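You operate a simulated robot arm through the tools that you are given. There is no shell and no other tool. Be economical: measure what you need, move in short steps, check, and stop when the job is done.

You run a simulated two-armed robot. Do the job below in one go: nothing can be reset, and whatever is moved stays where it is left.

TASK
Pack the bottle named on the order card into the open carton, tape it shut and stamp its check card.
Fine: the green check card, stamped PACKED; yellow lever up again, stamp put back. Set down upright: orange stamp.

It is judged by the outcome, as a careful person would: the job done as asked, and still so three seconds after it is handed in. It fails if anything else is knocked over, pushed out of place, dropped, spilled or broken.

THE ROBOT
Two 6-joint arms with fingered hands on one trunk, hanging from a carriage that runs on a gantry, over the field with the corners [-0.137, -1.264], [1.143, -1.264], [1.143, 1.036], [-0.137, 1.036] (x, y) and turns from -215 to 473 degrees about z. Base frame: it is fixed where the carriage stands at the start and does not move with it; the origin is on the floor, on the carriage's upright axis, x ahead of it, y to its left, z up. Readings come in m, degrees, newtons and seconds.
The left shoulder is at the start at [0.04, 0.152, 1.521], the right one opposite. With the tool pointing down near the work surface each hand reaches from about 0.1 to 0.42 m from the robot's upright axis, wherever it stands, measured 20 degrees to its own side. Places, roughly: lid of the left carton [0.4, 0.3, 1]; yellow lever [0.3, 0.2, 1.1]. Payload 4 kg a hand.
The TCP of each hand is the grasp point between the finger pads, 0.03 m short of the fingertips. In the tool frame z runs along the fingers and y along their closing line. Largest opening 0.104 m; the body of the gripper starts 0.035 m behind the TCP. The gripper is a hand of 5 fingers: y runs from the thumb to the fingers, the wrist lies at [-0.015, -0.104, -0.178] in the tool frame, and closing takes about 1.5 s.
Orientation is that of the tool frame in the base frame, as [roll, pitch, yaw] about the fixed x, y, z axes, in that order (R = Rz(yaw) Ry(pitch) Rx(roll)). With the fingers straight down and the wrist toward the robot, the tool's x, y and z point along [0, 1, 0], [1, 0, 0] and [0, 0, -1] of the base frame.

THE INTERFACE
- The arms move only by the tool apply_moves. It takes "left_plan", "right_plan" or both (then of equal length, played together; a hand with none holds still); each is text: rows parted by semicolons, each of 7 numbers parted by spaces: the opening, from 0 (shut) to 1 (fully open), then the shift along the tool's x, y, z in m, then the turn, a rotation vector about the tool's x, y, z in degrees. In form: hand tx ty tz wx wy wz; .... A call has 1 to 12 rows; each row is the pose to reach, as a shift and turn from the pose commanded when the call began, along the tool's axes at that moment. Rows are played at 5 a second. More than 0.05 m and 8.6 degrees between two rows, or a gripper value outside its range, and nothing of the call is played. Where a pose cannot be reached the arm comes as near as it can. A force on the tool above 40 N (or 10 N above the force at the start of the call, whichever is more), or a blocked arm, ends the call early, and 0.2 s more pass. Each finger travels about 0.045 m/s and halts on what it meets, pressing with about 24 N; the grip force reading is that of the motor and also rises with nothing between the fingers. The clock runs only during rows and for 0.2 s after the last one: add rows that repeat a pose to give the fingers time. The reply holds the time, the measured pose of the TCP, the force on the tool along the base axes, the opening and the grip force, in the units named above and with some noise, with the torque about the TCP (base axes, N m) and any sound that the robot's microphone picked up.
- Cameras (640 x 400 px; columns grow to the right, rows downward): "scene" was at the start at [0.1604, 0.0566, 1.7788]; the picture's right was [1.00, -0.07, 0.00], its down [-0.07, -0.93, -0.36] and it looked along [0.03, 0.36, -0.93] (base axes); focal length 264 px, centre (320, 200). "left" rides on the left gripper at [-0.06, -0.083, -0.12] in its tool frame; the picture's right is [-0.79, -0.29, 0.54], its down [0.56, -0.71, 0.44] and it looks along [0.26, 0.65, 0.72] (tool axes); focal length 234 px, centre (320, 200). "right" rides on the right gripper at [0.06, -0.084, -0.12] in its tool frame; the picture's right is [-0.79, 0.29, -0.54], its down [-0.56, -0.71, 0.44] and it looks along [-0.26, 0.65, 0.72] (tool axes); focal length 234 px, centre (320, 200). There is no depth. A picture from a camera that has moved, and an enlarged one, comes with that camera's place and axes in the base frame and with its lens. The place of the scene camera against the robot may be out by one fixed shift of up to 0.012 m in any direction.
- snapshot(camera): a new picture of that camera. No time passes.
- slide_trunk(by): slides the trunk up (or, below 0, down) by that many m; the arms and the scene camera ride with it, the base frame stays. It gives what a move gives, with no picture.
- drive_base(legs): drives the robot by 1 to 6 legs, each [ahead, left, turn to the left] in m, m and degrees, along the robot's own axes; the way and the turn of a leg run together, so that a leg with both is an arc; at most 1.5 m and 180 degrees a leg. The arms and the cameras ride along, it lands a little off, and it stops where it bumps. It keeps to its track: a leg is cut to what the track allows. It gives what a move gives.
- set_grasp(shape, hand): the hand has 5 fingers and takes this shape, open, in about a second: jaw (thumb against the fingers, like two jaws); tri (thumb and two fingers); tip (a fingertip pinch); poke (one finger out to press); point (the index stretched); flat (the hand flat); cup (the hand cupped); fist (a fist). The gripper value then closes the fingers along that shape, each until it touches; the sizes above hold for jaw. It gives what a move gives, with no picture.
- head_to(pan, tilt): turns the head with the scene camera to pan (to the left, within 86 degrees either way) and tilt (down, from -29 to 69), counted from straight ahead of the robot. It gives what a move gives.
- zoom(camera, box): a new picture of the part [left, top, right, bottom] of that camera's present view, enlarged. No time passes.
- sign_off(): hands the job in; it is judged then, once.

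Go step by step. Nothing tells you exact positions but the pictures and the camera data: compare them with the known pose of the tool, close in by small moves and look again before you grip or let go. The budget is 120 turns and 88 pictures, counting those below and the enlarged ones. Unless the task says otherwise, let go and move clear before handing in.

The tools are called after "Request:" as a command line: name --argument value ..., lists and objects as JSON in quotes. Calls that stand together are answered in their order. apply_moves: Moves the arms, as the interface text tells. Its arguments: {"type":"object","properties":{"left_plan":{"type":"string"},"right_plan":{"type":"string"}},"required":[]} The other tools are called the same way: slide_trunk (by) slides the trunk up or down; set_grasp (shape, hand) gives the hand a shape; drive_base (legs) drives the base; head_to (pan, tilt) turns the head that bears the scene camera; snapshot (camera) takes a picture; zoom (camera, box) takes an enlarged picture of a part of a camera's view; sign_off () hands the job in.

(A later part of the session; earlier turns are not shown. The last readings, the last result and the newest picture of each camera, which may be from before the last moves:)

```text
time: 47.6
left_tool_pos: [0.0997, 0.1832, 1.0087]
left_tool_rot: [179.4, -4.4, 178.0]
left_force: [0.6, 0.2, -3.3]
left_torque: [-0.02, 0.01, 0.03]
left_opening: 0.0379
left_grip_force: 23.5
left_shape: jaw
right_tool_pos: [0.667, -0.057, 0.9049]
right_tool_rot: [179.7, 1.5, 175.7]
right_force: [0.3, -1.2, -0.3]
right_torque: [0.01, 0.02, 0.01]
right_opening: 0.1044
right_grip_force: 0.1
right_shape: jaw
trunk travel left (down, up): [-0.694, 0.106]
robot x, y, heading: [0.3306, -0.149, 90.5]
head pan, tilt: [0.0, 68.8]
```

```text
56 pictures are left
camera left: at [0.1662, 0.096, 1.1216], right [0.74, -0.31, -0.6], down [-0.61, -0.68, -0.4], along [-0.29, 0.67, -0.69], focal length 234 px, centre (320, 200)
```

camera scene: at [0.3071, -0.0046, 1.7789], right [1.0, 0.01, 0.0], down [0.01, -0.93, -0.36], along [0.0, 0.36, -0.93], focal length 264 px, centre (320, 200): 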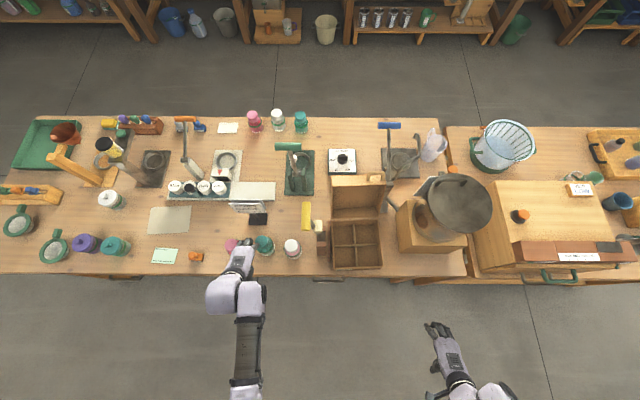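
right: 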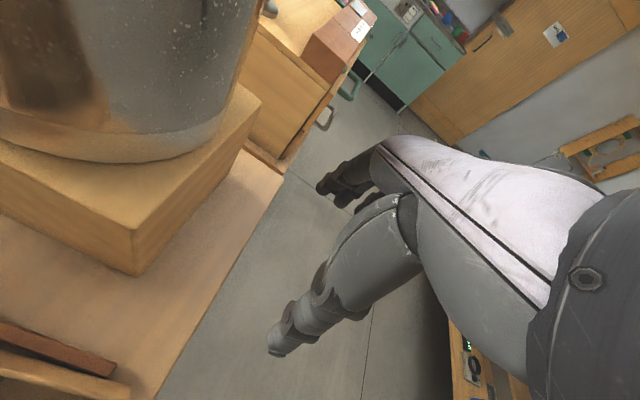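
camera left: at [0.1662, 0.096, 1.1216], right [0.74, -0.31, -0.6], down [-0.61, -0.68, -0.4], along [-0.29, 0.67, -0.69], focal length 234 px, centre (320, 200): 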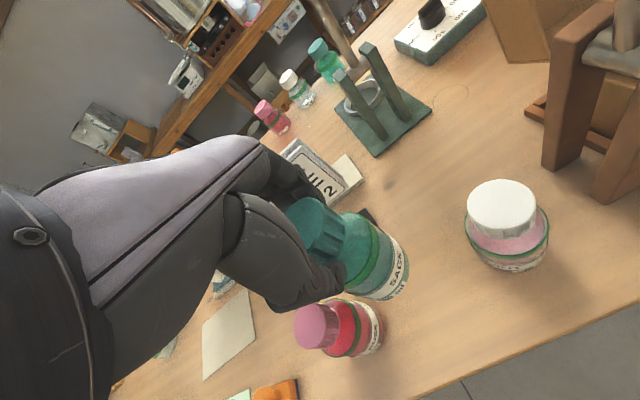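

Bottle held. I'll back away from the bench, go right past the lever and MINT, then come up to the carton's front.

Request:
drive_base --legs '[[-0.24, 0, 0], [0, -0.375, 0], [0.13, 0, 0]]'

Request:
snapshot --camera "left"

Request:
snapshot --camera "scene"

```text
time: 52.2
left_tool_pos: [0.4849, 0.0771, 1.006]
left_tool_rot: [179.8, -4.2, 178.1]
left_force: [0.5, 0.1, -3.3]
left_torque: [0.0, 0.01, -0.01]
left_opening: 0.0381
left_grip_force: 24.0
left_shape: jaw
right_tool_pos: [1.0523, -0.1586, 0.905]
right_tool_rot: [179.8, 1.5, 175.8]
right_force: [-0.3, -0.6, 0.4]
right_torque: [-0.04, -0.02, 0.0]
right_opening: 0.104
right_grip_force: 0.1
right_shape: jaw
trunk travel left (down, up): [-0.694, 0.106]
robot x, y, heading: [0.7225, -0.2511, 90.2]
head pan, tilt: [0.0, 68.8]
```

```text
55 pictures are left
camera left: at [0.5514, -0.0096, 1.1196], right [0.74, -0.31, -0.6], down [-0.61, -0.68, -0.39], along [-0.29, 0.66, -0.69], focal length 234 px, centre (320, 200)
```

left: 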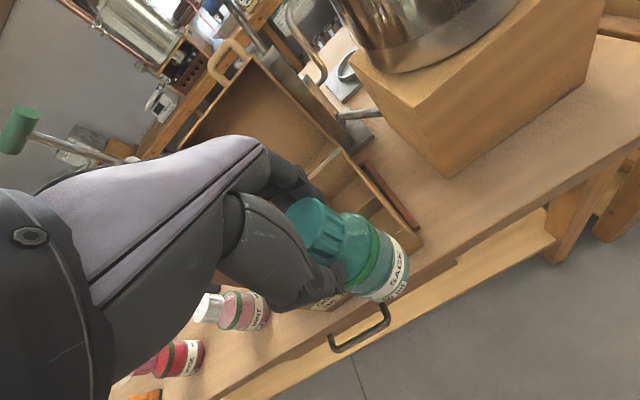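

```text
54 pictures are left
camera scene: at [0.7128, -0.0346, 1.7789], right [1.0, 0.01, 0.0], down [0.01, -0.93, -0.36], along [0.0, 0.36, -0.93], focal length 264 px, centre (320, 200)
```

scene: 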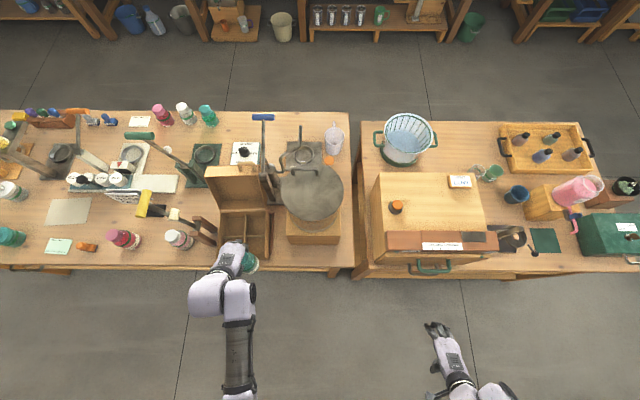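

Request:
zoom --camera "scene" --box '[185, 190, 305, 280]'

Request:
zoom --camera "left" --box '[270, 120, 450, 320]'

```text
4.44 times, centred on (245, 235) of scene
camera zoom: at [0.7128, -0.0346, 1.7789], right [1.0, 0.01, 0.0], down [0.01, -0.93, -0.36], along [0.0, 0.36, -0.93], focal length 1173 px, centre (653, 44)
```

zoom: 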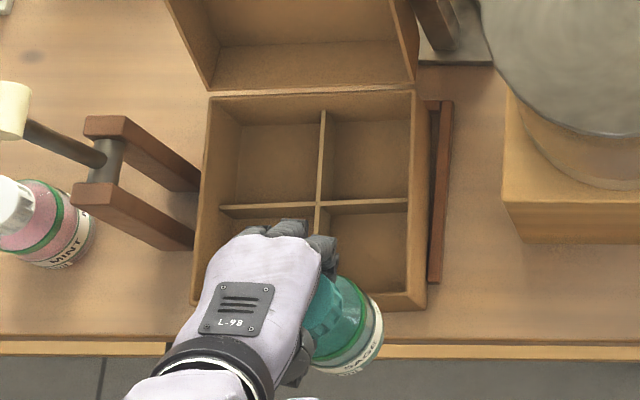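

```text
2.00 times, centred on (360, 220) of left
camera zoom: at [0.5514, -0.0096, 1.1196], right [0.74, -0.31, -0.6], down [-0.61, -0.68, -0.39], along [-0.29, 0.66, -0.69], focal length 468 px, centre (240, 160)
```

zoom: 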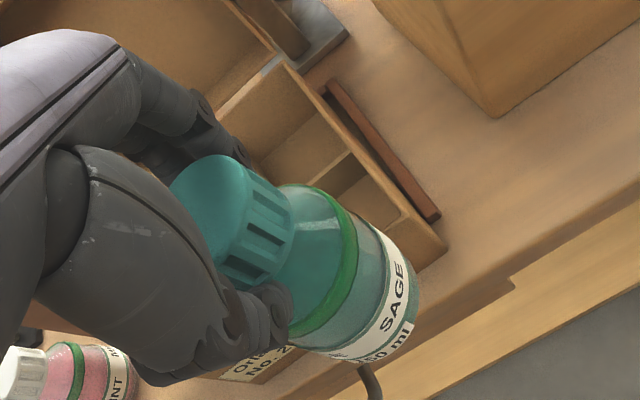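

Front-right compartment centre ≈ [0.483, 0.147]. Move the bottle above it and re-check.

Request:
drive_base --legs '[[0.07, 0.004, 0]]'

Request:
zoom --camera "scene" --box '[185, 200, 305, 290]'

Request:
zoom --camera "left" --box '[250, 120, 490, 300]'

```text
time: 53.2
left_tool_pos: [0.4782, 0.1463, 1.0063]
left_tool_rot: [179.8, -4.5, 178.0]
left_force: [0.5, 0.1, -3.5]
left_torque: [-0.02, 0.01, 0.01]
left_opening: 0.0381
left_grip_force: 24.1
left_shape: jaw
right_tool_pos: [1.0462, -0.0892, 0.905]
right_tool_rot: [179.6, 1.4, 175.8]
right_force: [-0.1, 0.2, -1.0]
right_torque: [0.01, -0.05, -0.01]
right_opening: 0.1037
right_grip_force: 0.0
right_shape: jaw
trunk travel left (down, up): [-0.694, 0.106]
robot x, y, heading: [0.7163, -0.1835, 90.2]
head pan, tilt: [0.0, 68.8]
```

```text
4.44 times, centred on (245, 245) of scene
camera zoom: at [0.7083, 0.0346, 1.7789], right [1.0, 0.01, 0.0], down [0.01, -0.93, -0.36], along [0.0, 0.36, -0.93], focal length 1173 px, centre (653, 0)
```

zoom: 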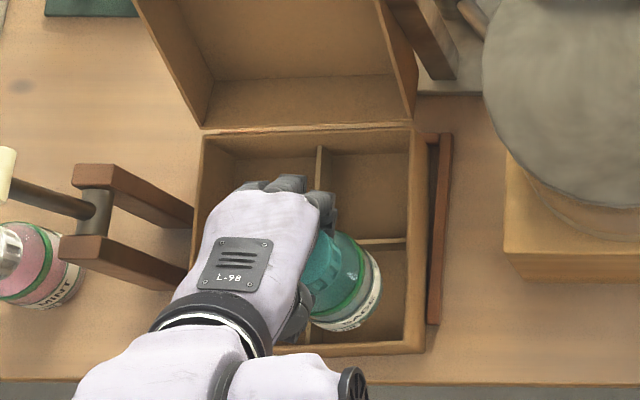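

```text
2.22 times, centred on (370, 210) of left
camera zoom: at [0.546, 0.0596, 1.1195], right [0.73, -0.31, -0.6], down [-0.62, -0.68, -0.39], along [-0.29, 0.66, -0.69], focal length 520 px, centre (209, 178)
```

zoom: 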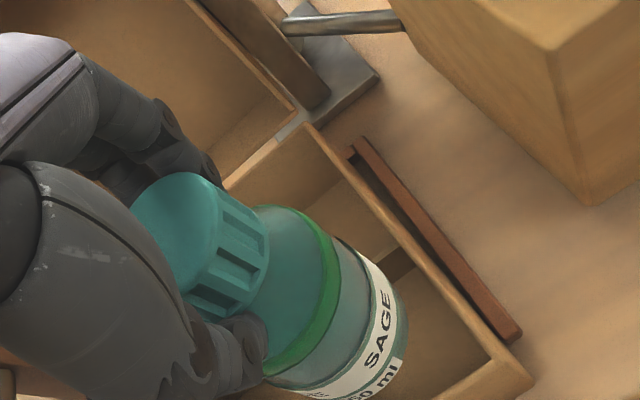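

Corner measurements agree; the bottle hangs a few degrees tilted. I'll level it and centre it at [0.484, 0.144] before lowering.

Request:
apply_moves --left_plan "0 0 0 0.008 -1 -2 0; 0 0.002 -0.002 0.015 -2.5 -4 0; 0 0.002 -0.002 0.015 -2.5 -4 0; 0 0.002 -0.002 0.015 -2.5 -4 0"

Request:
zoom --camera "scene" --box '[185, 200, 305, 290]'

Request:
zoom --camera "left" --box '[250, 120, 490, 300]'

```text
time: 54.2
left_tool_pos: [0.4752, 0.1431, 0.9899]
left_tool_rot: [177.4, -0.5, 178.0]
left_force: [-0.4, -0.5, -3.2]
left_torque: [0.02, 0.02, -0.01]
left_opening: 0.0377
left_grip_force: 24.1
left_shape: jaw
right_tool_pos: [1.0463, -0.0894, 0.9048]
right_tool_rot: [179.8, 1.5, 175.8]
right_force: [0.2, -0.2, 0.6]
right_torque: [0.0, -0.03, -0.03]
right_opening: 0.104
right_grip_force: 0.0
right_shape: jaw
trunk travel left (down, up): [-0.694, 0.106]
robot x, y, heading: [0.7149, -0.1832, 90.5]
head pan, tilt: [0.0, 68.8]
```

```text
4.44 times, centred on (245, 245) of scene
camera zoom: at [0.7083, 0.0344, 1.7788], right [1.0, 0.01, 0.0], down [0.01, -0.93, -0.36], along [0.0, 0.36, -0.93], focal length 1173 px, centre (653, 0)
```

zoom: 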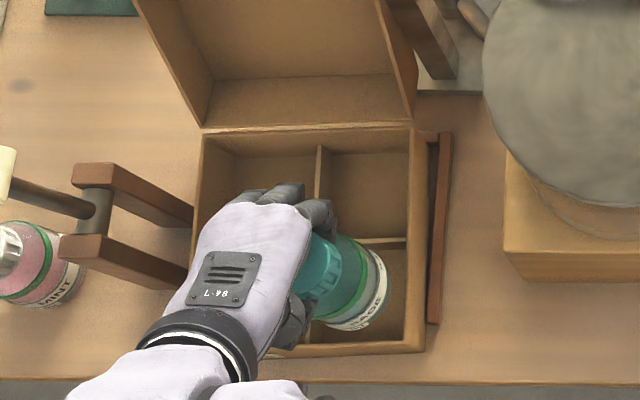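

```text
2.22 times, centred on (370, 210) of left
camera zoom: at [0.5339, 0.0523, 1.1057], right [0.77, -0.29, -0.56], down [-0.59, -0.66, -0.46], along [-0.24, 0.69, -0.69], focal length 520 px, centre (209, 178)
```

zoom: 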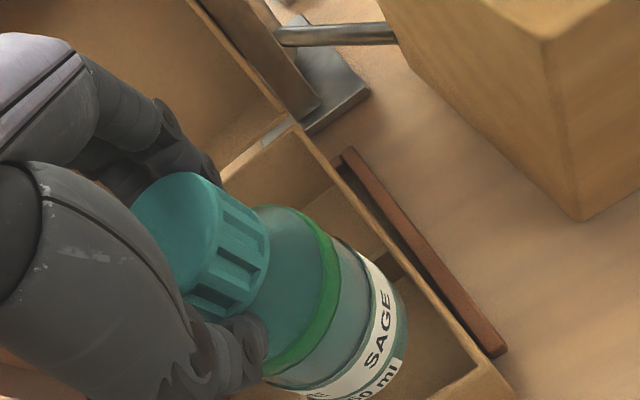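

Bottle is now upright over the compartment. Lower partway into it.

Request:
apply_moves --left_plan "0 0 0 0.015 0 0 0; 0 0 0 0.03 0 0 0; 0 0 0 0.045 0 0 0; 0 0 0 0.045 0 0 0"

Request:
zoom --camera "scene" --box '[185, 200, 305, 290]'

Request:
zoom --camera "left" --box '[250, 120, 490, 300]'

```text
time: 55.2
left_tool_pos: [0.4752, 0.145, 0.9461]
left_tool_rot: [177.4, -0.5, 177.9]
left_force: [-0.5, 0.5, -3.0]
left_torque: [-0.02, 0.02, 0.03]
left_opening: 0.0381
left_grip_force: 23.7
left_shape: jaw
right_tool_pos: [1.0471, -0.0899, 0.9043]
right_tool_rot: [179.8, 1.6, 175.8]
right_force: [-0.4, 0.0, -0.2]
right_torque: [0.01, -0.04, -0.01]
right_opening: 0.1041
right_grip_force: 0.1
right_shape: jaw
trunk travel left (down, up): [-0.694, 0.106]
robot x, y, heading: [0.7153, -0.1836, 90.5]
head pan, tilt: [0.0, 68.8]
```

```text
4.44 times, centred on (245, 245) of scene
camera zoom: at [0.7083, 0.0344, 1.7788], right [1.0, 0.01, 0.0], down [0.01, -0.93, -0.36], along [0.0, 0.36, -0.93], focal length 1173 px, centre (653, 0)
```

zoom: 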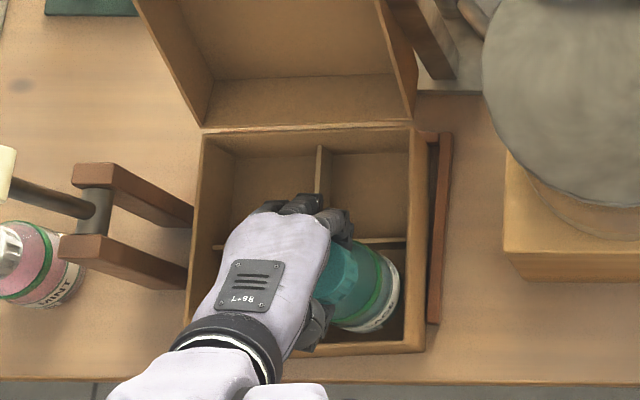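

```text
2.22 times, centred on (370, 210) of left
camera zoom: at [0.534, 0.0547, 1.0604], right [0.77, -0.29, -0.56], down [-0.59, -0.66, -0.46], along [-0.24, 0.69, -0.69], focal length 520 px, centre (209, 178)
```

zoom: 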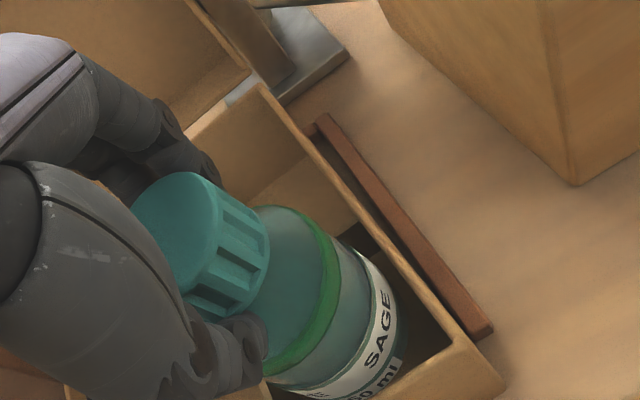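

Request:
apply_moves --left_plan "0 0 -0.004 0.004 0 0 0; 0 0 -0.004 0.014 0 0 0; 0 0 -0.004 0.024 0 0 0; 0 0 -0.004 0.032 0 0 0; 0 0 -0.004 0.036 0 0 0"

Request:
zoom --camera "left" --box '[250, 120, 490, 300]'

```text
time: 56.4
left_tool_pos: [0.4743, 0.1441, 0.9111]
left_tool_rot: [177.2, -0.4, 177.9]
left_force: [1.8, -2.3, 9.7]
left_torque: [-0.05, 0.02, 0.0]
left_opening: 0.0385
left_grip_force: 24.4
left_shape: jaw
right_tool_pos: [1.0485, -0.089, 0.9037]
right_tool_rot: [179.9, 1.5, 175.8]
right_force: [-0.3, -0.9, -1.0]
right_torque: [0.01, 0.01, 0.03]
right_opening: 0.1041
right_grip_force: 0.1
right_shape: jaw
trunk travel left (down, up): [-0.694, 0.106]
robot x, y, heading: [0.7136, -0.1828, 90.2]
head pan, tilt: [0.0, 68.8]
```

```text
2.22 times, centred on (370, 210) of left
camera zoom: at [0.5334, 0.0528, 1.0251], right [0.77, -0.29, -0.56], down [-0.59, -0.66, -0.47], along [-0.24, 0.69, -0.68], focal length 520 px, centre (209, 178)
```

zoom: 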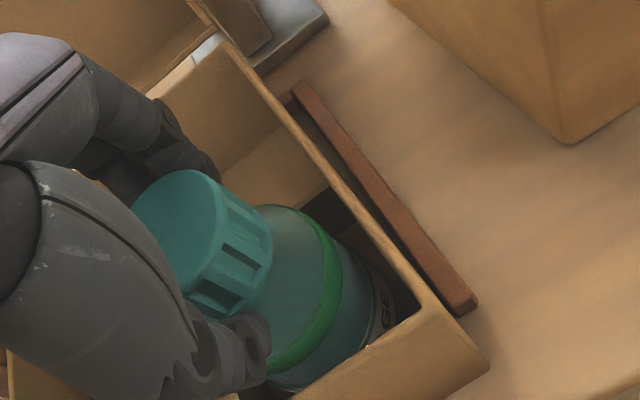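

Contact force of about 10 N at the expected floor height, so the bottle stands on the carton floor. Release and rise.

Request:
apply_moves --left_plan "0.2 0 0 -0.001 0 0 0; 0.4 0 0 -0.001 0 0 0; 0.6 0 0 -0.001 0 0 0; 0.62 0 0 -0.001 0 0 0; 0.62 0 0 -0.001 0 0 0; 0.62 0 0 -0.001 0 0 0"

Request:
zoom --camera "left" --box '[250, 120, 490, 300]'

```text
time: 57.8
left_tool_pos: [0.4768, 0.1446, 0.9096]
left_tool_rot: [177.3, -0.5, 177.9]
left_force: [-0.4, 0.0, -1.0]
left_torque: [-0.02, 0.02, -0.01]
left_opening: 0.0642
left_grip_force: 0.1
left_shape: jaw
right_tool_pos: [1.0472, -0.0896, 0.9045]
right_tool_rot: [179.9, 1.4, 175.8]
right_force: [0.0, 0.5, -0.1]
right_torque: [0.01, -0.01, -0.01]
right_opening: 0.1041
right_grip_force: 0.0
right_shape: jaw
trunk travel left (down, up): [-0.694, 0.106]
robot x, y, heading: [0.7124, -0.1834, 90.6]
head pan, tilt: [0.0, 68.8]
```

```text
2.22 times, centred on (370, 210) of left
camera zoom: at [0.5337, 0.0522, 1.0253], right [0.77, -0.29, -0.56], down [-0.59, -0.66, -0.46], along [-0.24, 0.69, -0.69], focal length 520 px, centre (209, 178)
```

zoom: 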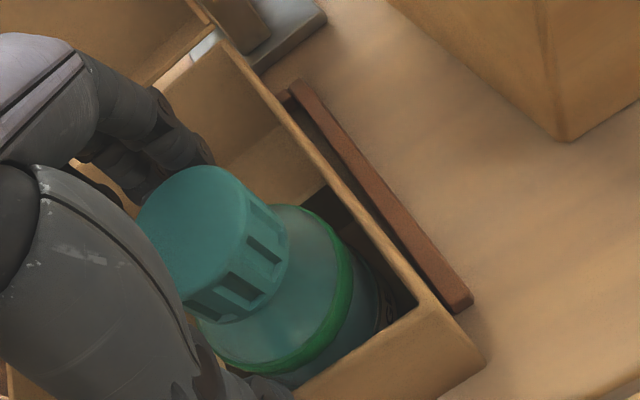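

Bottle stands upright in the cell. Raise the hand, with fingers opening a bit more.

Request:
apply_moves --left_plan "0.75 0 0 -0.015 0 0 0; 0.8 0 0 -0.035 0 0 0; 0.8 0 0 -0.055 0 0 0; 0.8 0 0 -0.075 0 0 0; 0.8 0 0 -0.095 0 0 0; 0.8 0 0 -0.095 0 0 0"

Request:
drive_base --legs '[[-0.2, 0, 0]]'

Request:
zoom --camera "scene" --box '[180, 130, 320, 250]'

```text
time: 59.2
left_tool_pos: [0.4764, 0.1386, 1.0054]
left_tool_rot: [177.4, -0.5, 177.9]
left_force: [-0.1, 0.3, 1.0]
left_torque: [0.01, 0.02, 0.0]
left_opening: 0.0831
left_grip_force: 0.0
left_shape: jaw
right_tool_pos: [1.0477, -0.0884, 0.9045]
right_tool_rot: [179.9, 1.5, 175.9]
right_force: [-0.3, 0.1, -0.2]
right_torque: [-0.01, -0.03, 0.0]
right_opening: 0.1041
right_grip_force: 0.1
right_shape: jaw
trunk travel left (down, up): [-0.694, 0.106]
robot x, y, heading: [0.7124, -0.1808, 90.5]
head pan, tilt: [0.0, 68.8]
```

```text
time: 60.8
left_tool_pos: [0.4797, -0.0605, 1.006]
left_tool_rot: [177.4, -0.5, 177.4]
left_force: [-0.8, 0.5, 0.1]
left_torque: [0.01, 0.01, -0.02]
left_opening: 0.0832
left_grip_force: 0.1
left_shape: jaw
right_tool_pos: [1.0492, -0.2935, 0.9047]
right_tool_rot: [179.8, 1.5, 175.3]
right_force: [-0.1, 0.1, 1.0]
right_torque: [0.03, 0.0, 0.01]
right_opening: 0.1043
right_grip_force: 0.0
right_shape: jaw
trunk travel left (down, up): [-0.694, 0.106]
robot x, y, heading: [0.7163, -0.3824, 90.4]
head pan, tilt: [0.0, 68.8]
```

```text
3.33 times, centred on (250, 190) of scene
camera zoom: at [0.711, -0.1672, 1.7788], right [1.0, 0.0, 0.0], down [0.0, -0.93, -0.36], along [0.0, 0.36, -0.93], focal length 880 px, centre (553, 233)
```

zoom: 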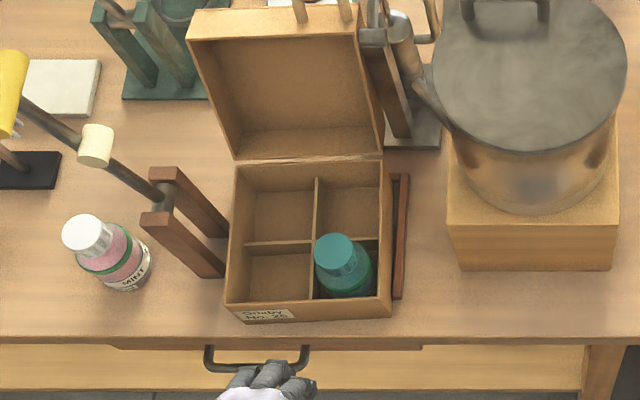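

The bottle is upright in the front-right compartment. The open lid leans back ~20° with its upper edge near [y 0.33–0.38, z 1.03]. I'll raise the trunk, close the left fingers and stretch the arm so it can go over and behind the lid.

Request:
slide_trunk --by 0.1

Request:
apply_moves --left_plan "0.5 0 0.03 0 0 0 0; 0.3 0 0.06 0 0 0 0; 0 0 0.09 0 0 0 0; 0 0 0.12 0 0 0 0; 0 0 0.15 0 0 0 0; 0 0 0.18 0 0 0 0; 0 0 0.21 0 0 0 0; 0 0 0.23 0 0 0 0; 0 0 0.23 0 0 0 0"

```text
time: 62.2
left_tool_pos: [0.4801, -0.0602, 1.1054]
left_tool_rot: [177.4, -0.5, 177.4]
left_force: [0.3, 0.7, 0.3]
left_torque: [0.01, -0.03, 0.0]
left_opening: 0.0828
left_grip_force: 0.0
left_shape: jaw
right_tool_pos: [1.049, -0.2916, 1.0048]
right_tool_rot: [179.7, 1.4, 175.4]
right_force: [-0.8, 0.5, 0.2]
right_torque: [-0.02, -0.03, -0.03]
right_opening: 0.1039
right_grip_force: 0.1
right_shape: jaw
trunk travel left (down, up): [-0.794, 0.006]
robot x, y, heading: [0.7143, -0.3819, 89.8]
head pan, tilt: [0.0, 68.8]
```

```text
time: 64.2
left_tool_pos: [0.4901, 0.17, 1.1165]
left_tool_rot: [177.3, -0.5, 177.4]
left_force: [-0.9, -0.8, -0.2]
left_torque: [-0.04, -0.01, 0.0]
left_opening: 0.0
left_grip_force: 23.8
left_shape: jaw
right_tool_pos: [1.0482, -0.2936, 1.0049]
right_tool_rot: [179.7, 1.4, 175.4]
right_force: [0.2, -0.4, -0.2]
right_torque: [-0.02, 0.01, 0.0]
right_opening: 0.1042
right_grip_force: 0.1
right_shape: jaw
trunk travel left (down, up): [-0.794, 0.006]
robot x, y, heading: [0.715, -0.3833, 90.4]
head pan, tilt: [0.0, 68.8]
```

Request:
drive_base --legs '[[0, 0.085, 0]]'

Request:
snapshot --camera "scene"

Request:
snapshot --camera "left"

```text
time: 65.2
left_tool_pos: [0.4045, 0.1699, 1.1169]
left_tool_rot: [177.3, -0.6, 177.6]
left_force: [-0.7, 0.5, 0.3]
left_torque: [0.0, 0.01, -0.01]
left_opening: 0.0
left_grip_force: 23.4
left_shape: jaw
right_tool_pos: [0.9666, -0.2928, 1.0053]
right_tool_rot: [179.8, 1.5, 175.4]
right_force: [0.6, 0.1, 0.2]
right_torque: [-0.01, 0.0, -0.01]
right_opening: 0.1041
right_grip_force: 0.0
right_shape: jaw
trunk travel left (down, up): [-0.794, 0.006]
robot x, y, heading: [0.6331, -0.3823, 90.2]
head pan, tilt: [0.0, 68.8]
```

```text
42 pictures are left
camera scene: at [0.6273, -0.1672, 1.8788], right [1.0, 0.0, 0.0], down [0.0, -0.93, -0.36], along [0.0, 0.36, -0.93], focal length 264 px, centre (320, 200)
```

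scene: 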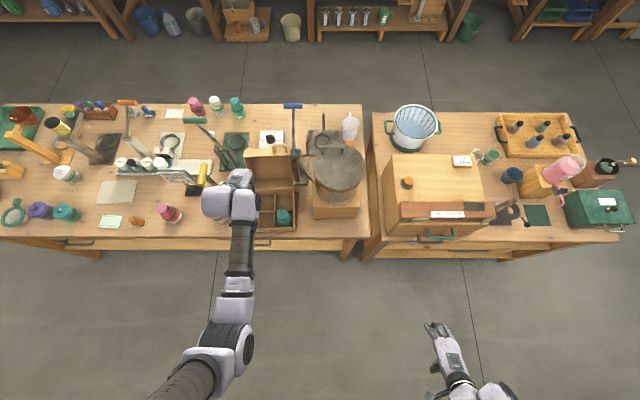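

```text
41 pictures are left
camera left: at [0.4634, 0.0778, 1.2309], right [0.77, -0.3, -0.56], down [-0.59, -0.66, -0.46], along [-0.23, 0.69, -0.69], focal length 234 px, centre (320, 200)
```

left: 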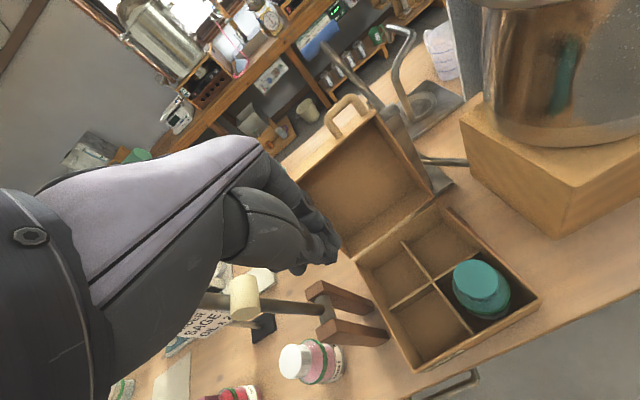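

Clear path over the lid, left of its handle. Drive forward so the fingers are behind the lid.

Request:
drive_base --legs '[[0.26, 0, 0]]'

Request:
snapshot --camera "left"

Request:
zoom --camera "scene" --box '[190, 120, 330, 260]'

```text
time: 67.1
left_tool_pos: [0.4047, 0.4218, 1.1167]
left_tool_rot: [177.4, -0.5, 177.7]
left_force: [-0.5, -0.5, -0.4]
left_torque: [0.0, 0.0, 0.0]
left_opening: 0.0004
left_grip_force: 24.0
left_shape: jaw
right_tool_pos: [0.9643, -0.0391, 1.0061]
right_tool_rot: [179.8, 1.4, 175.5]
right_force: [-0.5, -0.7, -0.2]
right_torque: [-0.02, -0.02, -0.01]
right_opening: 0.1038
right_grip_force: 0.0
right_shape: jaw
trunk travel left (down, up): [-0.794, 0.006]
robot x, y, heading: [0.6321, -0.1324, 90.3]
head pan, tilt: [0.0, 68.8]
```

```text
40 pictures are left
camera left: at [0.4623, 0.3306, 1.2309], right [0.77, -0.3, -0.56], down [-0.59, -0.66, -0.46], along [-0.23, 0.69, -0.69], focal length 234 px, centre (320, 200)
```

left: 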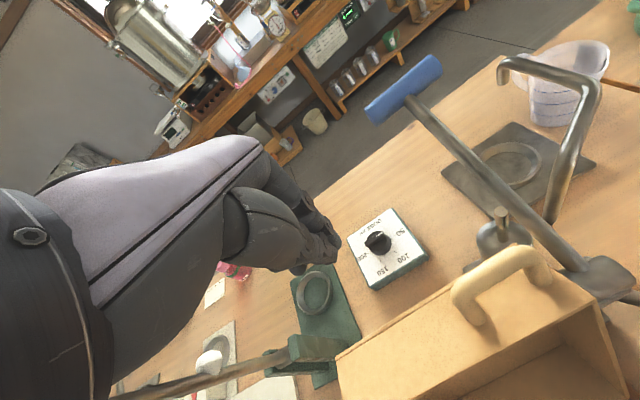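

```text
2.86 times, centred on (260, 190) of scene
camera zoom: at [0.6264, 0.0856, 1.8789], right [1.0, 0.0, 0.0], down [0.0, -0.93, -0.36], along [0.0, 0.36, -0.93], focal length 754 px, centre (491, 229)
```

zoom: 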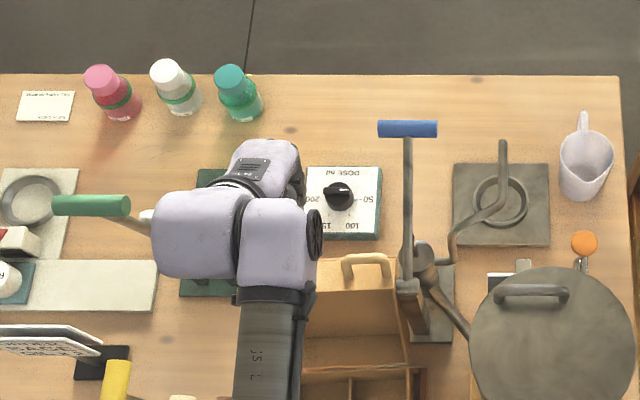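

The fingers are behind the lid. Lower the tips to just below the lid's upper edge and then pull toward the robot.

Request:
apply_moves --left_plan "0 0 0 0.03 0 0 0; 0 0 0 0.06 0 0 0; 0 0 0 0.09 0 0 0; 0 0 0 0.097 0 0 0; 0 0 -0.02 0.097 0 0 0; 0 0 -0.04 0.097 0 0 0; 0 0 -0.06 0.097 0 0 0; 0 0 -0.08 0.097 0 0 0"

Request:
snapshot --camera "left"

```text
time: 69.0
left_tool_pos: [0.4026, 0.3596, 1.0258]
left_tool_rot: [175.7, -0.4, 177.7]
left_force: [2.0, 4.9, 9.9]
left_torque: [-0.38, 0.03, 0.06]
left_opening: 0.0
left_grip_force: 23.9
left_shape: jaw
right_tool_pos: [0.9653, -0.0393, 1.0038]
right_tool_rot: [179.8, 1.5, 175.4]
right_force: [0.3, -0.8, -1.0]
right_torque: [-0.02, 0.01, -0.02]
right_opening: 0.1039
right_grip_force: 0.1
right_shape: jaw
trunk travel left (down, up): [-0.794, 0.006]
robot x, y, heading: [0.632, -0.1316, 90.1]
head pan, tilt: [0.0, 68.8]
stopped in row 8 (left hand): the force on the tool passed its limit at 41 N (the readings are from after the stop); the commanded pose is now the measured one
```

```text
38 pictures are left
camera left: at [0.4606, 0.2637, 1.1376], right [0.77, -0.28, -0.57], down [-0.59, -0.65, -0.48], along [-0.23, 0.71, -0.67], focal length 234 px, centre (320, 200)
```

left: 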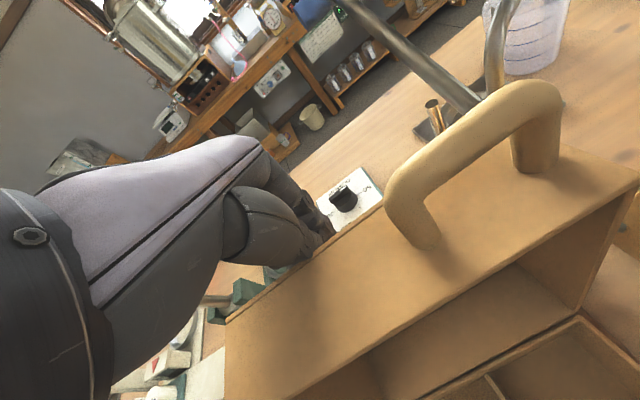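

The palm, not the fingers, likely meets the lid edge. I'll back off slightly, tilt the hand so the fingertips hook toward me, and pull again.

Request:
apply_moves --left_plan "0 0 0.03 -0.01 0 0 0; 0 0 0.05 -0.02 5 0 0; 0 0 0.05 -0.02 12 0 0; 0 0 0.05 -0.02 18 0 0; 0 0 0.05 -0.02 24 0 0; 0 0 0.05 -0.02 24 0 0"

Request:
snapshot --camera "left"

```text
time: 70.4
left_tool_pos: [0.4047, 0.4035, 1.0454]
left_tool_rot: [-159.8, -0.4, 177.6]
left_force: [-0.8, 1.0, 0.2]
left_torque: [0.0, 0.02, -0.01]
left_opening: 0.0002
left_grip_force: 24.0
left_shape: jaw
right_tool_pos: [0.9651, -0.0404, 1.0051]
right_tool_rot: [179.8, 1.5, 175.4]
right_force: [0.1, 0.7, -0.5]
right_torque: [-0.01, 0.04, -0.04]
right_opening: 0.1039
right_grip_force: 0.1
right_shape: jaw
trunk travel left (down, up): [-0.794, 0.006]
robot x, y, heading: [0.6325, -0.1313, 90.4]
head pan, tilt: [0.0, 68.8]
```

```text
37 pictures are left
camera left: at [0.4652, 0.3632, 1.186], right [0.77, -0.49, -0.41], down [-0.59, -0.79, -0.16], along [-0.25, 0.37, -0.9], focal length 234 px, centre (320, 200)
```

left: 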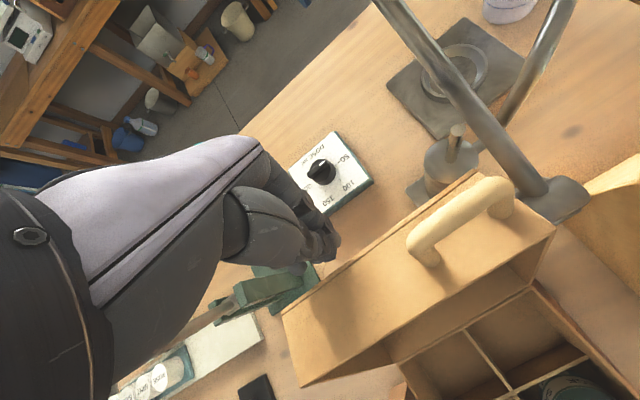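

Request:
apply_moves --left_plan "0 0 0.005 0.014 0 0 0; 0 0 0.010 0.028 0 0 0; 0 0 -0.009 0.035 0 0 0; 0 0 -0.028 0.042 0 0 0; 0 0 -0.042 0.047 0 0 0; 0 0 -0.056 0.052 0 0 0; 0 0 -0.075 0.057 0 0 0; 0 0 -0.094 0.062 0 0 0"

Request:
snapshot --camera "left"

```text
time: 72.2
left_tool_pos: [0.3989, 0.2956, 1.0195]
left_tool_rot: [-159.8, -0.3, 177.6]
left_force: [-0.5, -0.3, -0.4]
left_torque: [-0.01, -0.04, -0.04]
left_opening: 0.0
left_grip_force: 24.2
left_shape: jaw
right_tool_pos: [0.9645, -0.0406, 1.0046]
right_tool_rot: [179.8, 1.6, 175.4]
right_force: [0.1, -0.1, -0.2]
right_torque: [0.0, -0.02, -0.01]
right_opening: 0.1039
right_grip_force: 0.0
right_shape: jaw
trunk travel left (down, up): [-0.794, 0.006]
robot x, y, heading: [0.6324, -0.1321, 90.4]
head pan, tilt: [0.0, 68.8]
```

```text
36 pictures are left
camera left: at [0.4594, 0.2546, 1.1601], right [0.77, -0.49, -0.42], down [-0.59, -0.79, -0.16], along [-0.25, 0.37, -0.9], focal length 234 px, centre (320, 200)
```

left: 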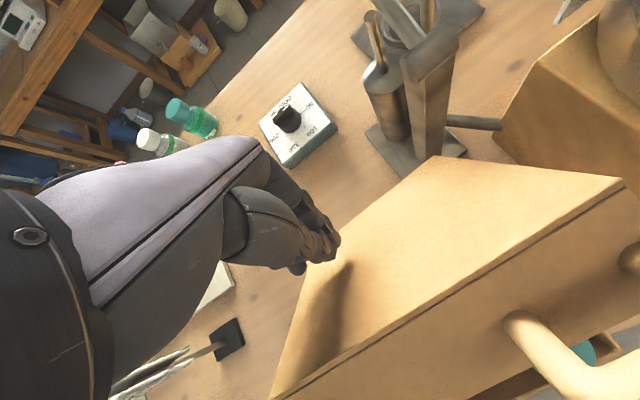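

The lid has swung past vertical toward closed. Continue pushing forward and down.

Request:
apply_moves --left_plan "0 0 -0.028 0.01 0 0 0; 0 0 -0.056 0.02 0 0 0; 0 0 -0.08 0.034 0 0 0; 0 0 -0.1 0.05 0 0 0; 0 0 -0.1 0.05 0 0 0"

Request:
snapshot --camera "left"

```text
time: 73.4
left_tool_pos: [0.3955, 0.1814, 1.0078]
left_tool_rot: [-159.8, -0.4, 177.7]
left_force: [1.0, 0.1, 0.0]
left_torque: [-0.01, -0.01, 0.01]
left_opening: 0.0
left_grip_force: 24.4
left_shape: jaw
right_tool_pos: [0.9659, -0.0401, 1.0052]
right_tool_rot: [179.8, 1.5, 175.4]
right_force: [-1.7, 0.1, -0.2]
right_torque: [-0.01, 0.0, -0.02]
right_opening: 0.104
right_grip_force: 0.1
right_shape: jaw
trunk travel left (down, up): [-0.794, 0.006]
robot x, y, heading: [0.6268, -0.1336, 90.1]
head pan, tilt: [0.0, 68.8]
```

```text
35 pictures are left
camera left: at [0.4554, 0.1414, 1.1473], right [0.77, -0.49, -0.42], down [-0.59, -0.79, -0.16], along [-0.25, 0.37, -0.9], focal length 234 px, centre (320, 200)
```

left: 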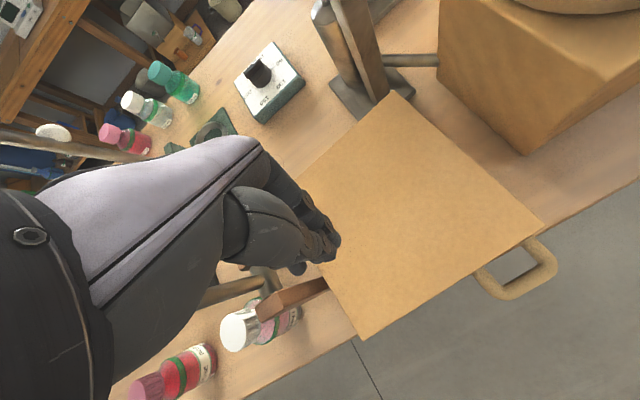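

The lid is closed flat. Next the tape lever: T-shaped yellow bar centred about [0.271, 0.195, 1.15] lying along y, pivot about [0.311, 0.195, 0.95]. I'll rise, straighten and open the hand to grasp the bar by its ends.

Request:
apply_moves --left_plan "0 0 -0.014 -0.0375 -4 0 0; 0 0 -0.028 -0.075 -8 0 0; 0.1 0 -0.041 -0.113 -12 0 0; 0.4 0 -0.055 -0.15 -16 0 0; 0.7 0 -0.069 -0.188 -20 0 0; 1 0 -0.069 -0.188 -20 0 0; 1 0 -0.069 -0.188 -20 0 0; 1 0 -0.069 -0.188 -20 0 0"

Request:
snapshot --camera "left"

```text
time: 75.2
left_tool_pos: [0.3886, 0.1837, 1.2074]
left_tool_rot: [-180.0, -1.8, 177.1]
left_force: [-0.2, 0.0, 0.5]
left_torque: [-0.03, -0.01, 0.01]
left_opening: 0.0945
left_grip_force: 0.1
left_shape: jaw
right_tool_pos: [0.9642, -0.0389, 1.0045]
right_tool_rot: [179.8, 1.4, 175.4]
right_force: [-0.5, -1.1, -0.1]
right_torque: [-0.01, -0.02, 0.03]
right_opening: 0.1038
right_grip_force: 0.2
right_shape: jaw
trunk travel left (down, up): [-0.794, 0.006]
robot x, y, heading: [0.6297, -0.1348, 90.2]
head pan, tilt: [0.0, 68.8]
```

```text
34 pictures are left
camera left: at [0.4496, 0.0973, 1.3248], right [0.76, -0.33, -0.57], down [-0.61, -0.68, -0.42], along [-0.25, 0.66, -0.71], focal length 234 px, centre (320, 200)
```

left: 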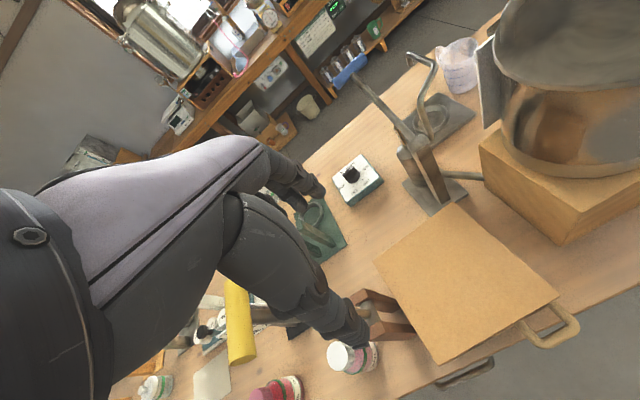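

Request:
apply_moves --left_plan "1 0 0 -0.02 0 0 0; 1 0 0 -0.035 0 0 0; 1 0 0 -0.035 0 0 0"

Request:
drive_base --legs '[[-0.06, 0.06, 0]]'

Request:
snapshot --camera "left"

Request:
zoom --camera "scene" --box '[150, 130, 350, 260]'

```text
time: 76.0
left_tool_pos: [0.3804, 0.1785, 1.2407]
left_tool_rot: [-179.0, -3.8, 176.3]
left_force: [-0.6, 0.8, 0.1]
left_torque: [-0.01, 0.0, 0.01]
left_opening: 0.1037
left_grip_force: 0.0
left_shape: jaw
right_tool_pos: [0.9654, -0.0396, 1.005]
right_tool_rot: [179.8, 1.4, 175.4]
right_force: [0.6, -0.7, -0.2]
right_torque: [0.02, 0.0, -0.01]
right_opening: 0.1039
right_grip_force: 0.1
right_shape: jaw
trunk travel left (down, up): [-0.794, 0.006]
robot x, y, heading: [0.6306, -0.1301, 90.2]
head pan, tilt: [0.0, 68.8]
```

```text
time: 77.1
left_tool_pos: [0.322, 0.123, 1.2433]
left_tool_rot: [-179.5, -3.7, 176.3]
left_force: [-0.2, 0.2, -0.6]
left_torque: [-0.01, -0.02, 0.02]
left_opening: 0.1036
left_grip_force: 0.0
left_shape: jaw
right_tool_pos: [0.9064, -0.0998, 1.0039]
right_tool_rot: [179.8, 1.5, 175.4]
right_force: [0.3, 0.7, 0.3]
right_torque: [0.0, -0.02, -0.03]
right_opening: 0.1039
right_grip_force: 0.1
right_shape: jaw
trunk travel left (down, up): [-0.794, 0.006]
robot x, y, heading: [0.5707, -0.1912, 90.2]
head pan, tilt: [0.0, 68.8]
```

```text
33 pictures are left
camera left: at [0.3853, 0.0361, 1.3586], right [0.73, -0.34, -0.59], down [-0.63, -0.67, -0.39], along [-0.26, 0.66, -0.71], focal length 234 px, centre (320, 200)
```

left: 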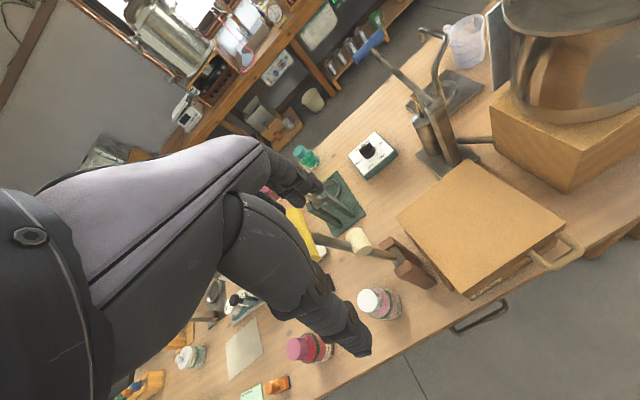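

```text
3.08 times, centred on (250, 195) of scene
camera zoom: at [0.5681, 0.0269, 1.8788], right [1.0, 0.0, 0.0], down [0.0, -0.93, -0.36], along [0.0, 0.36, -0.93], focal length 812 px, centre (535, 215)
```

zoom: 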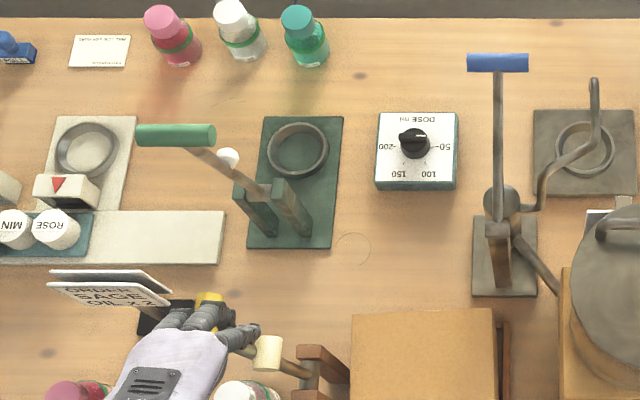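

Request:
drive_base --legs '[[0.072, 0.05, 0]]'

Request:
snapshot --camera "left"

Request:
zoom --camera "scene" --box '[170, 150, 330, 260]'

```text
time: 78.2
left_tool_pos: [0.2713, 0.1951, 1.2434]
left_tool_rot: [-179.4, -3.9, 176.2]
left_force: [-0.2, -0.4, 0.0]
left_torque: [-0.01, -0.01, -0.05]
left_opening: 0.1037
left_grip_force: 0.1
left_shape: jaw
right_tool_pos: [0.8561, -0.0264, 1.005]
right_tool_rot: [179.8, 1.5, 175.3]
right_force: [-0.4, -0.5, -0.1]
right_torque: [0.03, -0.01, -0.02]
right_opening: 0.1043
right_grip_force: 0.0
right_shape: jaw
trunk travel left (down, up): [-0.794, 0.006]
robot x, y, heading: [0.5234, -0.1153, 90.1]
head pan, tilt: [0.0, 68.8]
```

```text
31 pictures are left
camera left: at [0.335, 0.1082, 1.3585], right [0.73, -0.34, -0.59], down [-0.63, -0.67, -0.39], along [-0.26, 0.66, -0.71], focal length 234 px, centre (320, 200)
```

left: 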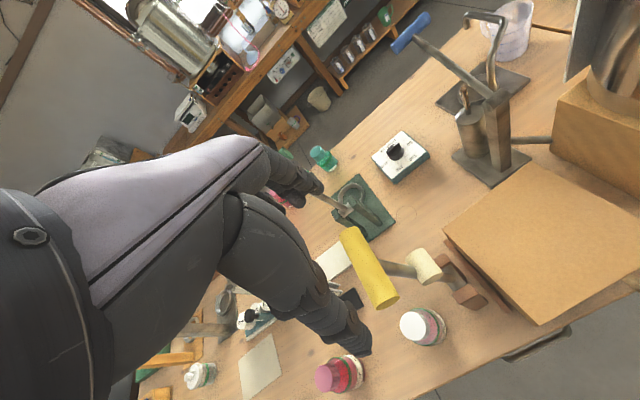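

```text
3.64 times, centred on (250, 205) of scene
camera zoom: at [0.5184, 0.0991, 1.8788], right [1.0, 0.0, 0.0], down [0.0, -0.93, -0.36], along [0.0, 0.36, -0.93], focal length 960 px, centre (574, 182)
```

zoom: 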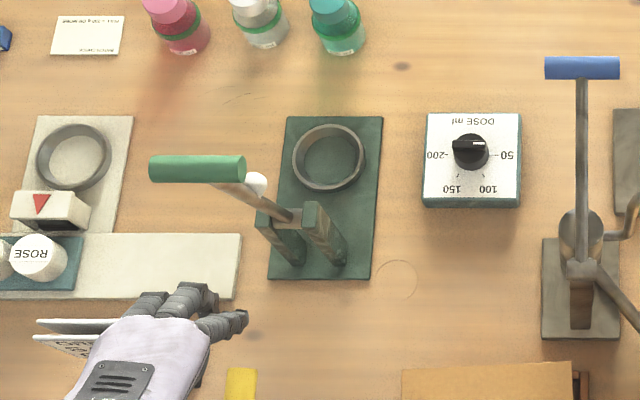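

The bar sits at about [0.27, 0.20, 1.145], right below the open hand. I'll descend while levelling the hand.

Request:
apply_moves --left_plan "1 0 0.002 0.02 0 -1 -1; 1 0 0.004 0.04 0 -2.5 -2.5; 1 0 0.005 0.055 0 -3.9 -3.8; 1 0 0.005 0.055 0 -3.9 -3.8"

Request:
snapshot --camera "left"

```text
time: 79.2
left_tool_pos: [0.2696, 0.2002, 1.1888]
left_tool_rot: [-179.5, -0.1, -179.8]
left_force: [-0.7, -0.4, 1.6]
left_torque: [-0.13, -0.02, -0.07]
left_opening: 0.104
left_grip_force: 0.1
left_shape: jaw
right_tool_pos: [0.8564, -0.0276, 1.0046]
right_tool_rot: [179.8, 1.5, 175.5]
right_force: [-0.5, 0.1, 0.5]
right_torque: [0.03, -0.02, 0.01]
right_opening: 0.1039
right_grip_force: 0.1
right_shape: jaw
trunk travel left (down, up): [-0.794, 0.006]
robot x, y, heading: [0.522, -0.1181, 90.3]
head pan, tilt: [0.0, 68.8]
```

```text
29 pictures are left
camera left: at [0.3299, 0.117, 1.3079], right [0.79, -0.29, -0.54], down [-0.56, -0.71, -0.43], along [-0.26, 0.64, -0.72], focal length 234 px, centre (320, 200)
```

left: 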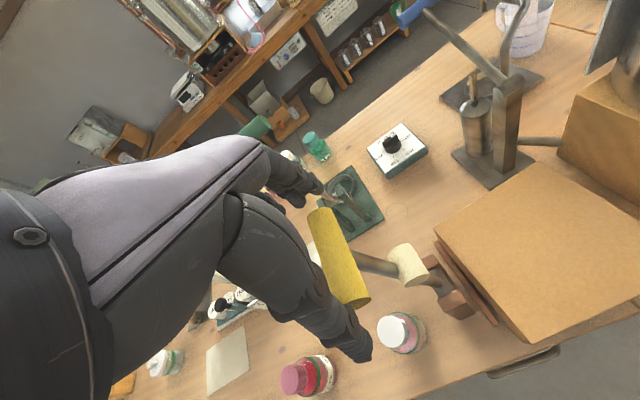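

Request:
apply_moves --left_plan "1 0 -0.003 0 0 0 0; 1 0 -0.003 0.007 0 0 0; 1 0 -0.003 0.014 0 0 0; 1 0 -0.003 0.018 0 0 0"

Request:
zoom --camera "left" --box '[240, 140, 460, 380]'

```text
time: 80.2
left_tool_pos: [0.2674, 0.196, 1.1703]
left_tool_rot: [-179.5, -0.1, -180.0]
left_force: [-1.3, -4.9, 8.4]
left_torque: [-0.42, -0.09, -0.05]
left_opening: 0.1037
left_grip_force: 0.1
left_shape: jaw
right_tool_pos: [0.8561, -0.0267, 1.0053]
right_tool_rot: [179.8, 1.5, 175.4]
right_force: [0.1, -0.3, 0.1]
right_torque: [0.01, -0.04, -0.03]
right_opening: 0.1039
right_grip_force: 0.0
right_shape: jaw
trunk travel left (down, up): [-0.794, 0.006]
robot x, y, heading: [0.523, -0.1171, 90.1]
head pan, tilt: [0.0, 68.8]
```

```text
1.67 times, centred on (350, 260) of left
camera zoom: at [0.3289, 0.1136, 1.2906], right [0.79, -0.29, -0.54], down [-0.56, -0.71, -0.43], along [-0.26, 0.64, -0.72], focal length 390 px, centre (270, 100)
```

zoom: 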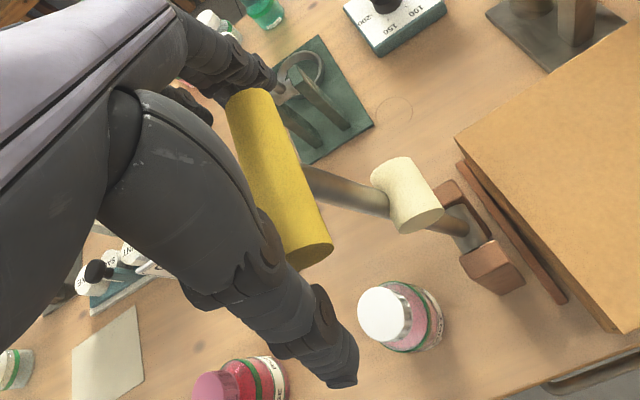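

The thumb touches the bar's near end. I'll back off a few mm and close on the bar's ends.

Request:
apply_moves --left_plan "1 0 -0.004 -0.008 0 0 0; 1 0 -0.006 -0.008 0 0 0; 0.8 0 -0.006 -0.008 0 0 0; 0.6 0 -0.006 -0.008 0 0 0; 0.5 0 -0.006 -0.008 0 0 0; 0.5 0 -0.006 -0.008 0 0 0; 0.5 0 -0.006 -0.008 0 0 0"

Request:
zoom --camera "left" --box '[240, 140, 460, 380]'

```text
time: 81.8
left_tool_pos: [0.2702, 0.1895, 1.177]
left_tool_rot: [-179.2, 0.0, 180.0]
left_force: [0.8, -6.8, -5.7]
left_torque: [0.2, -0.02, -0.1]
left_opening: 0.0588
left_grip_force: 24.2
left_shape: jaw
right_tool_pos: [0.8577, -0.028, 1.0033]
right_tool_rot: [179.8, 1.4, 175.4]
right_force: [-0.1, -0.3, -0.8]
right_torque: [-0.04, 0.03, 0.0]
right_opening: 0.1043
right_grip_force: 0.0
right_shape: jaw
trunk travel left (down, up): [-0.794, 0.006]
robot x, y, heading: [0.5217, -0.1151, 90.1]
head pan, tilt: [0.0, 68.8]
```

```text
1.67 times, centred on (350, 260) of left
camera zoom: at [0.3299, 0.1068, 1.2971], right [0.79, -0.3, -0.54], down [-0.56, -0.71, -0.43], along [-0.26, 0.64, -0.73], focal length 390 px, centre (270, 100)
```

zoom: 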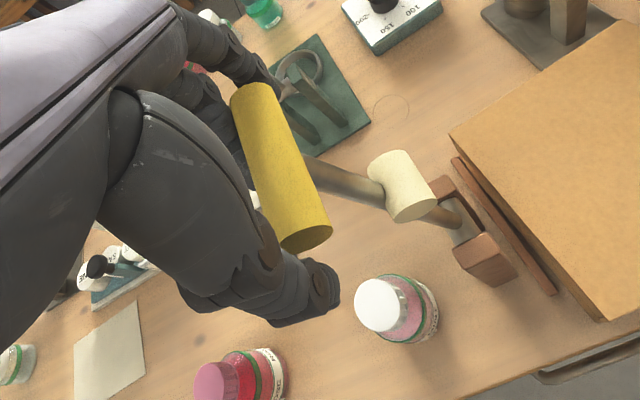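

The bar is gripped. To have reach for the whole swing, though, the robot should stand ~0.1 m further right, so I'll release, rise, and re-stand before swinging.

Request:
apply_moves --left_plan "0.7 0 0 0 0 0 0; 1 0 0 0 0 0 0; 1 0 0 0 0 0 0; 1 0 0.002 0 0 0 0; 1 0 0.002 -0.02 0 0 0; 1 0 0.002 -0.045 0 0 0; 1 0.04 0.002 -0.05 0 0 0; 1 0.08 0.002 -0.05 0 0 0; 1 0.1 0.002 -0.05 0 0 0; 1 0.1 0.002 -0.05 0 0 0"

Request:
drive_base --legs '[[0, -0.1, 0]]'

Request:
snapshot --camera "left"

```text
time: 84.0
left_tool_pos: [0.1714, 0.1928, 1.2282]
left_tool_rot: [-179.5, 0.0, 180.0]
left_force: [0.8, 0.5, 0.0]
left_torque: [-0.02, -0.02, 0.02]
left_opening: 0.104
left_grip_force: 0.1
left_shape: jaw
right_tool_pos: [0.8561, -0.0271, 1.0046]
right_tool_rot: [179.8, 1.5, 175.3]
right_force: [-0.4, 0.8, -0.4]
right_torque: [-0.01, 0.02, 0.02]
right_opening: 0.104
right_grip_force: 0.0
right_shape: jaw
trunk travel left (down, up): [-0.794, 0.006]
robot x, y, heading: [0.5235, -0.12, 90.3]
head pan, tilt: [0.0, 68.8]
```

```text
time: 85.1
left_tool_pos: [0.2695, 0.1931, 1.2284]
left_tool_rot: [-179.6, 0.0, -179.8]
left_force: [-1.0, 0.3, -0.8]
left_torque: [-0.01, -0.01, -0.01]
left_opening: 0.1038
left_grip_force: 0.0
left_shape: jaw
right_tool_pos: [0.9552, -0.025, 1.0039]
right_tool_rot: [179.8, 1.5, 175.5]
right_force: [-0.3, 0.3, 0.5]
right_torque: [-0.02, 0.03, -0.03]
right_opening: 0.1042
right_grip_force: 0.0
right_shape: jaw
trunk travel left (down, up): [-0.794, 0.006]
robot x, y, heading: [0.6216, -0.1114, 89.9]
head pan, tilt: [0.0, 68.8]
```

```text
26 pictures are left
camera left: at [0.3303, 0.1096, 1.3477], right [0.79, -0.29, -0.54], down [-0.56, -0.71, -0.43], along [-0.26, 0.64, -0.72], focal length 234 px, centre (320, 200)
```

left: 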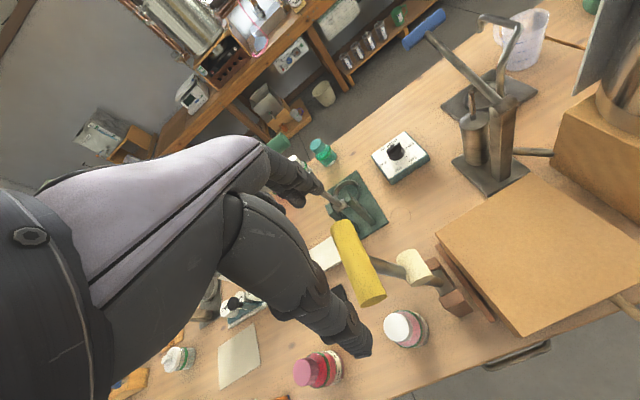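

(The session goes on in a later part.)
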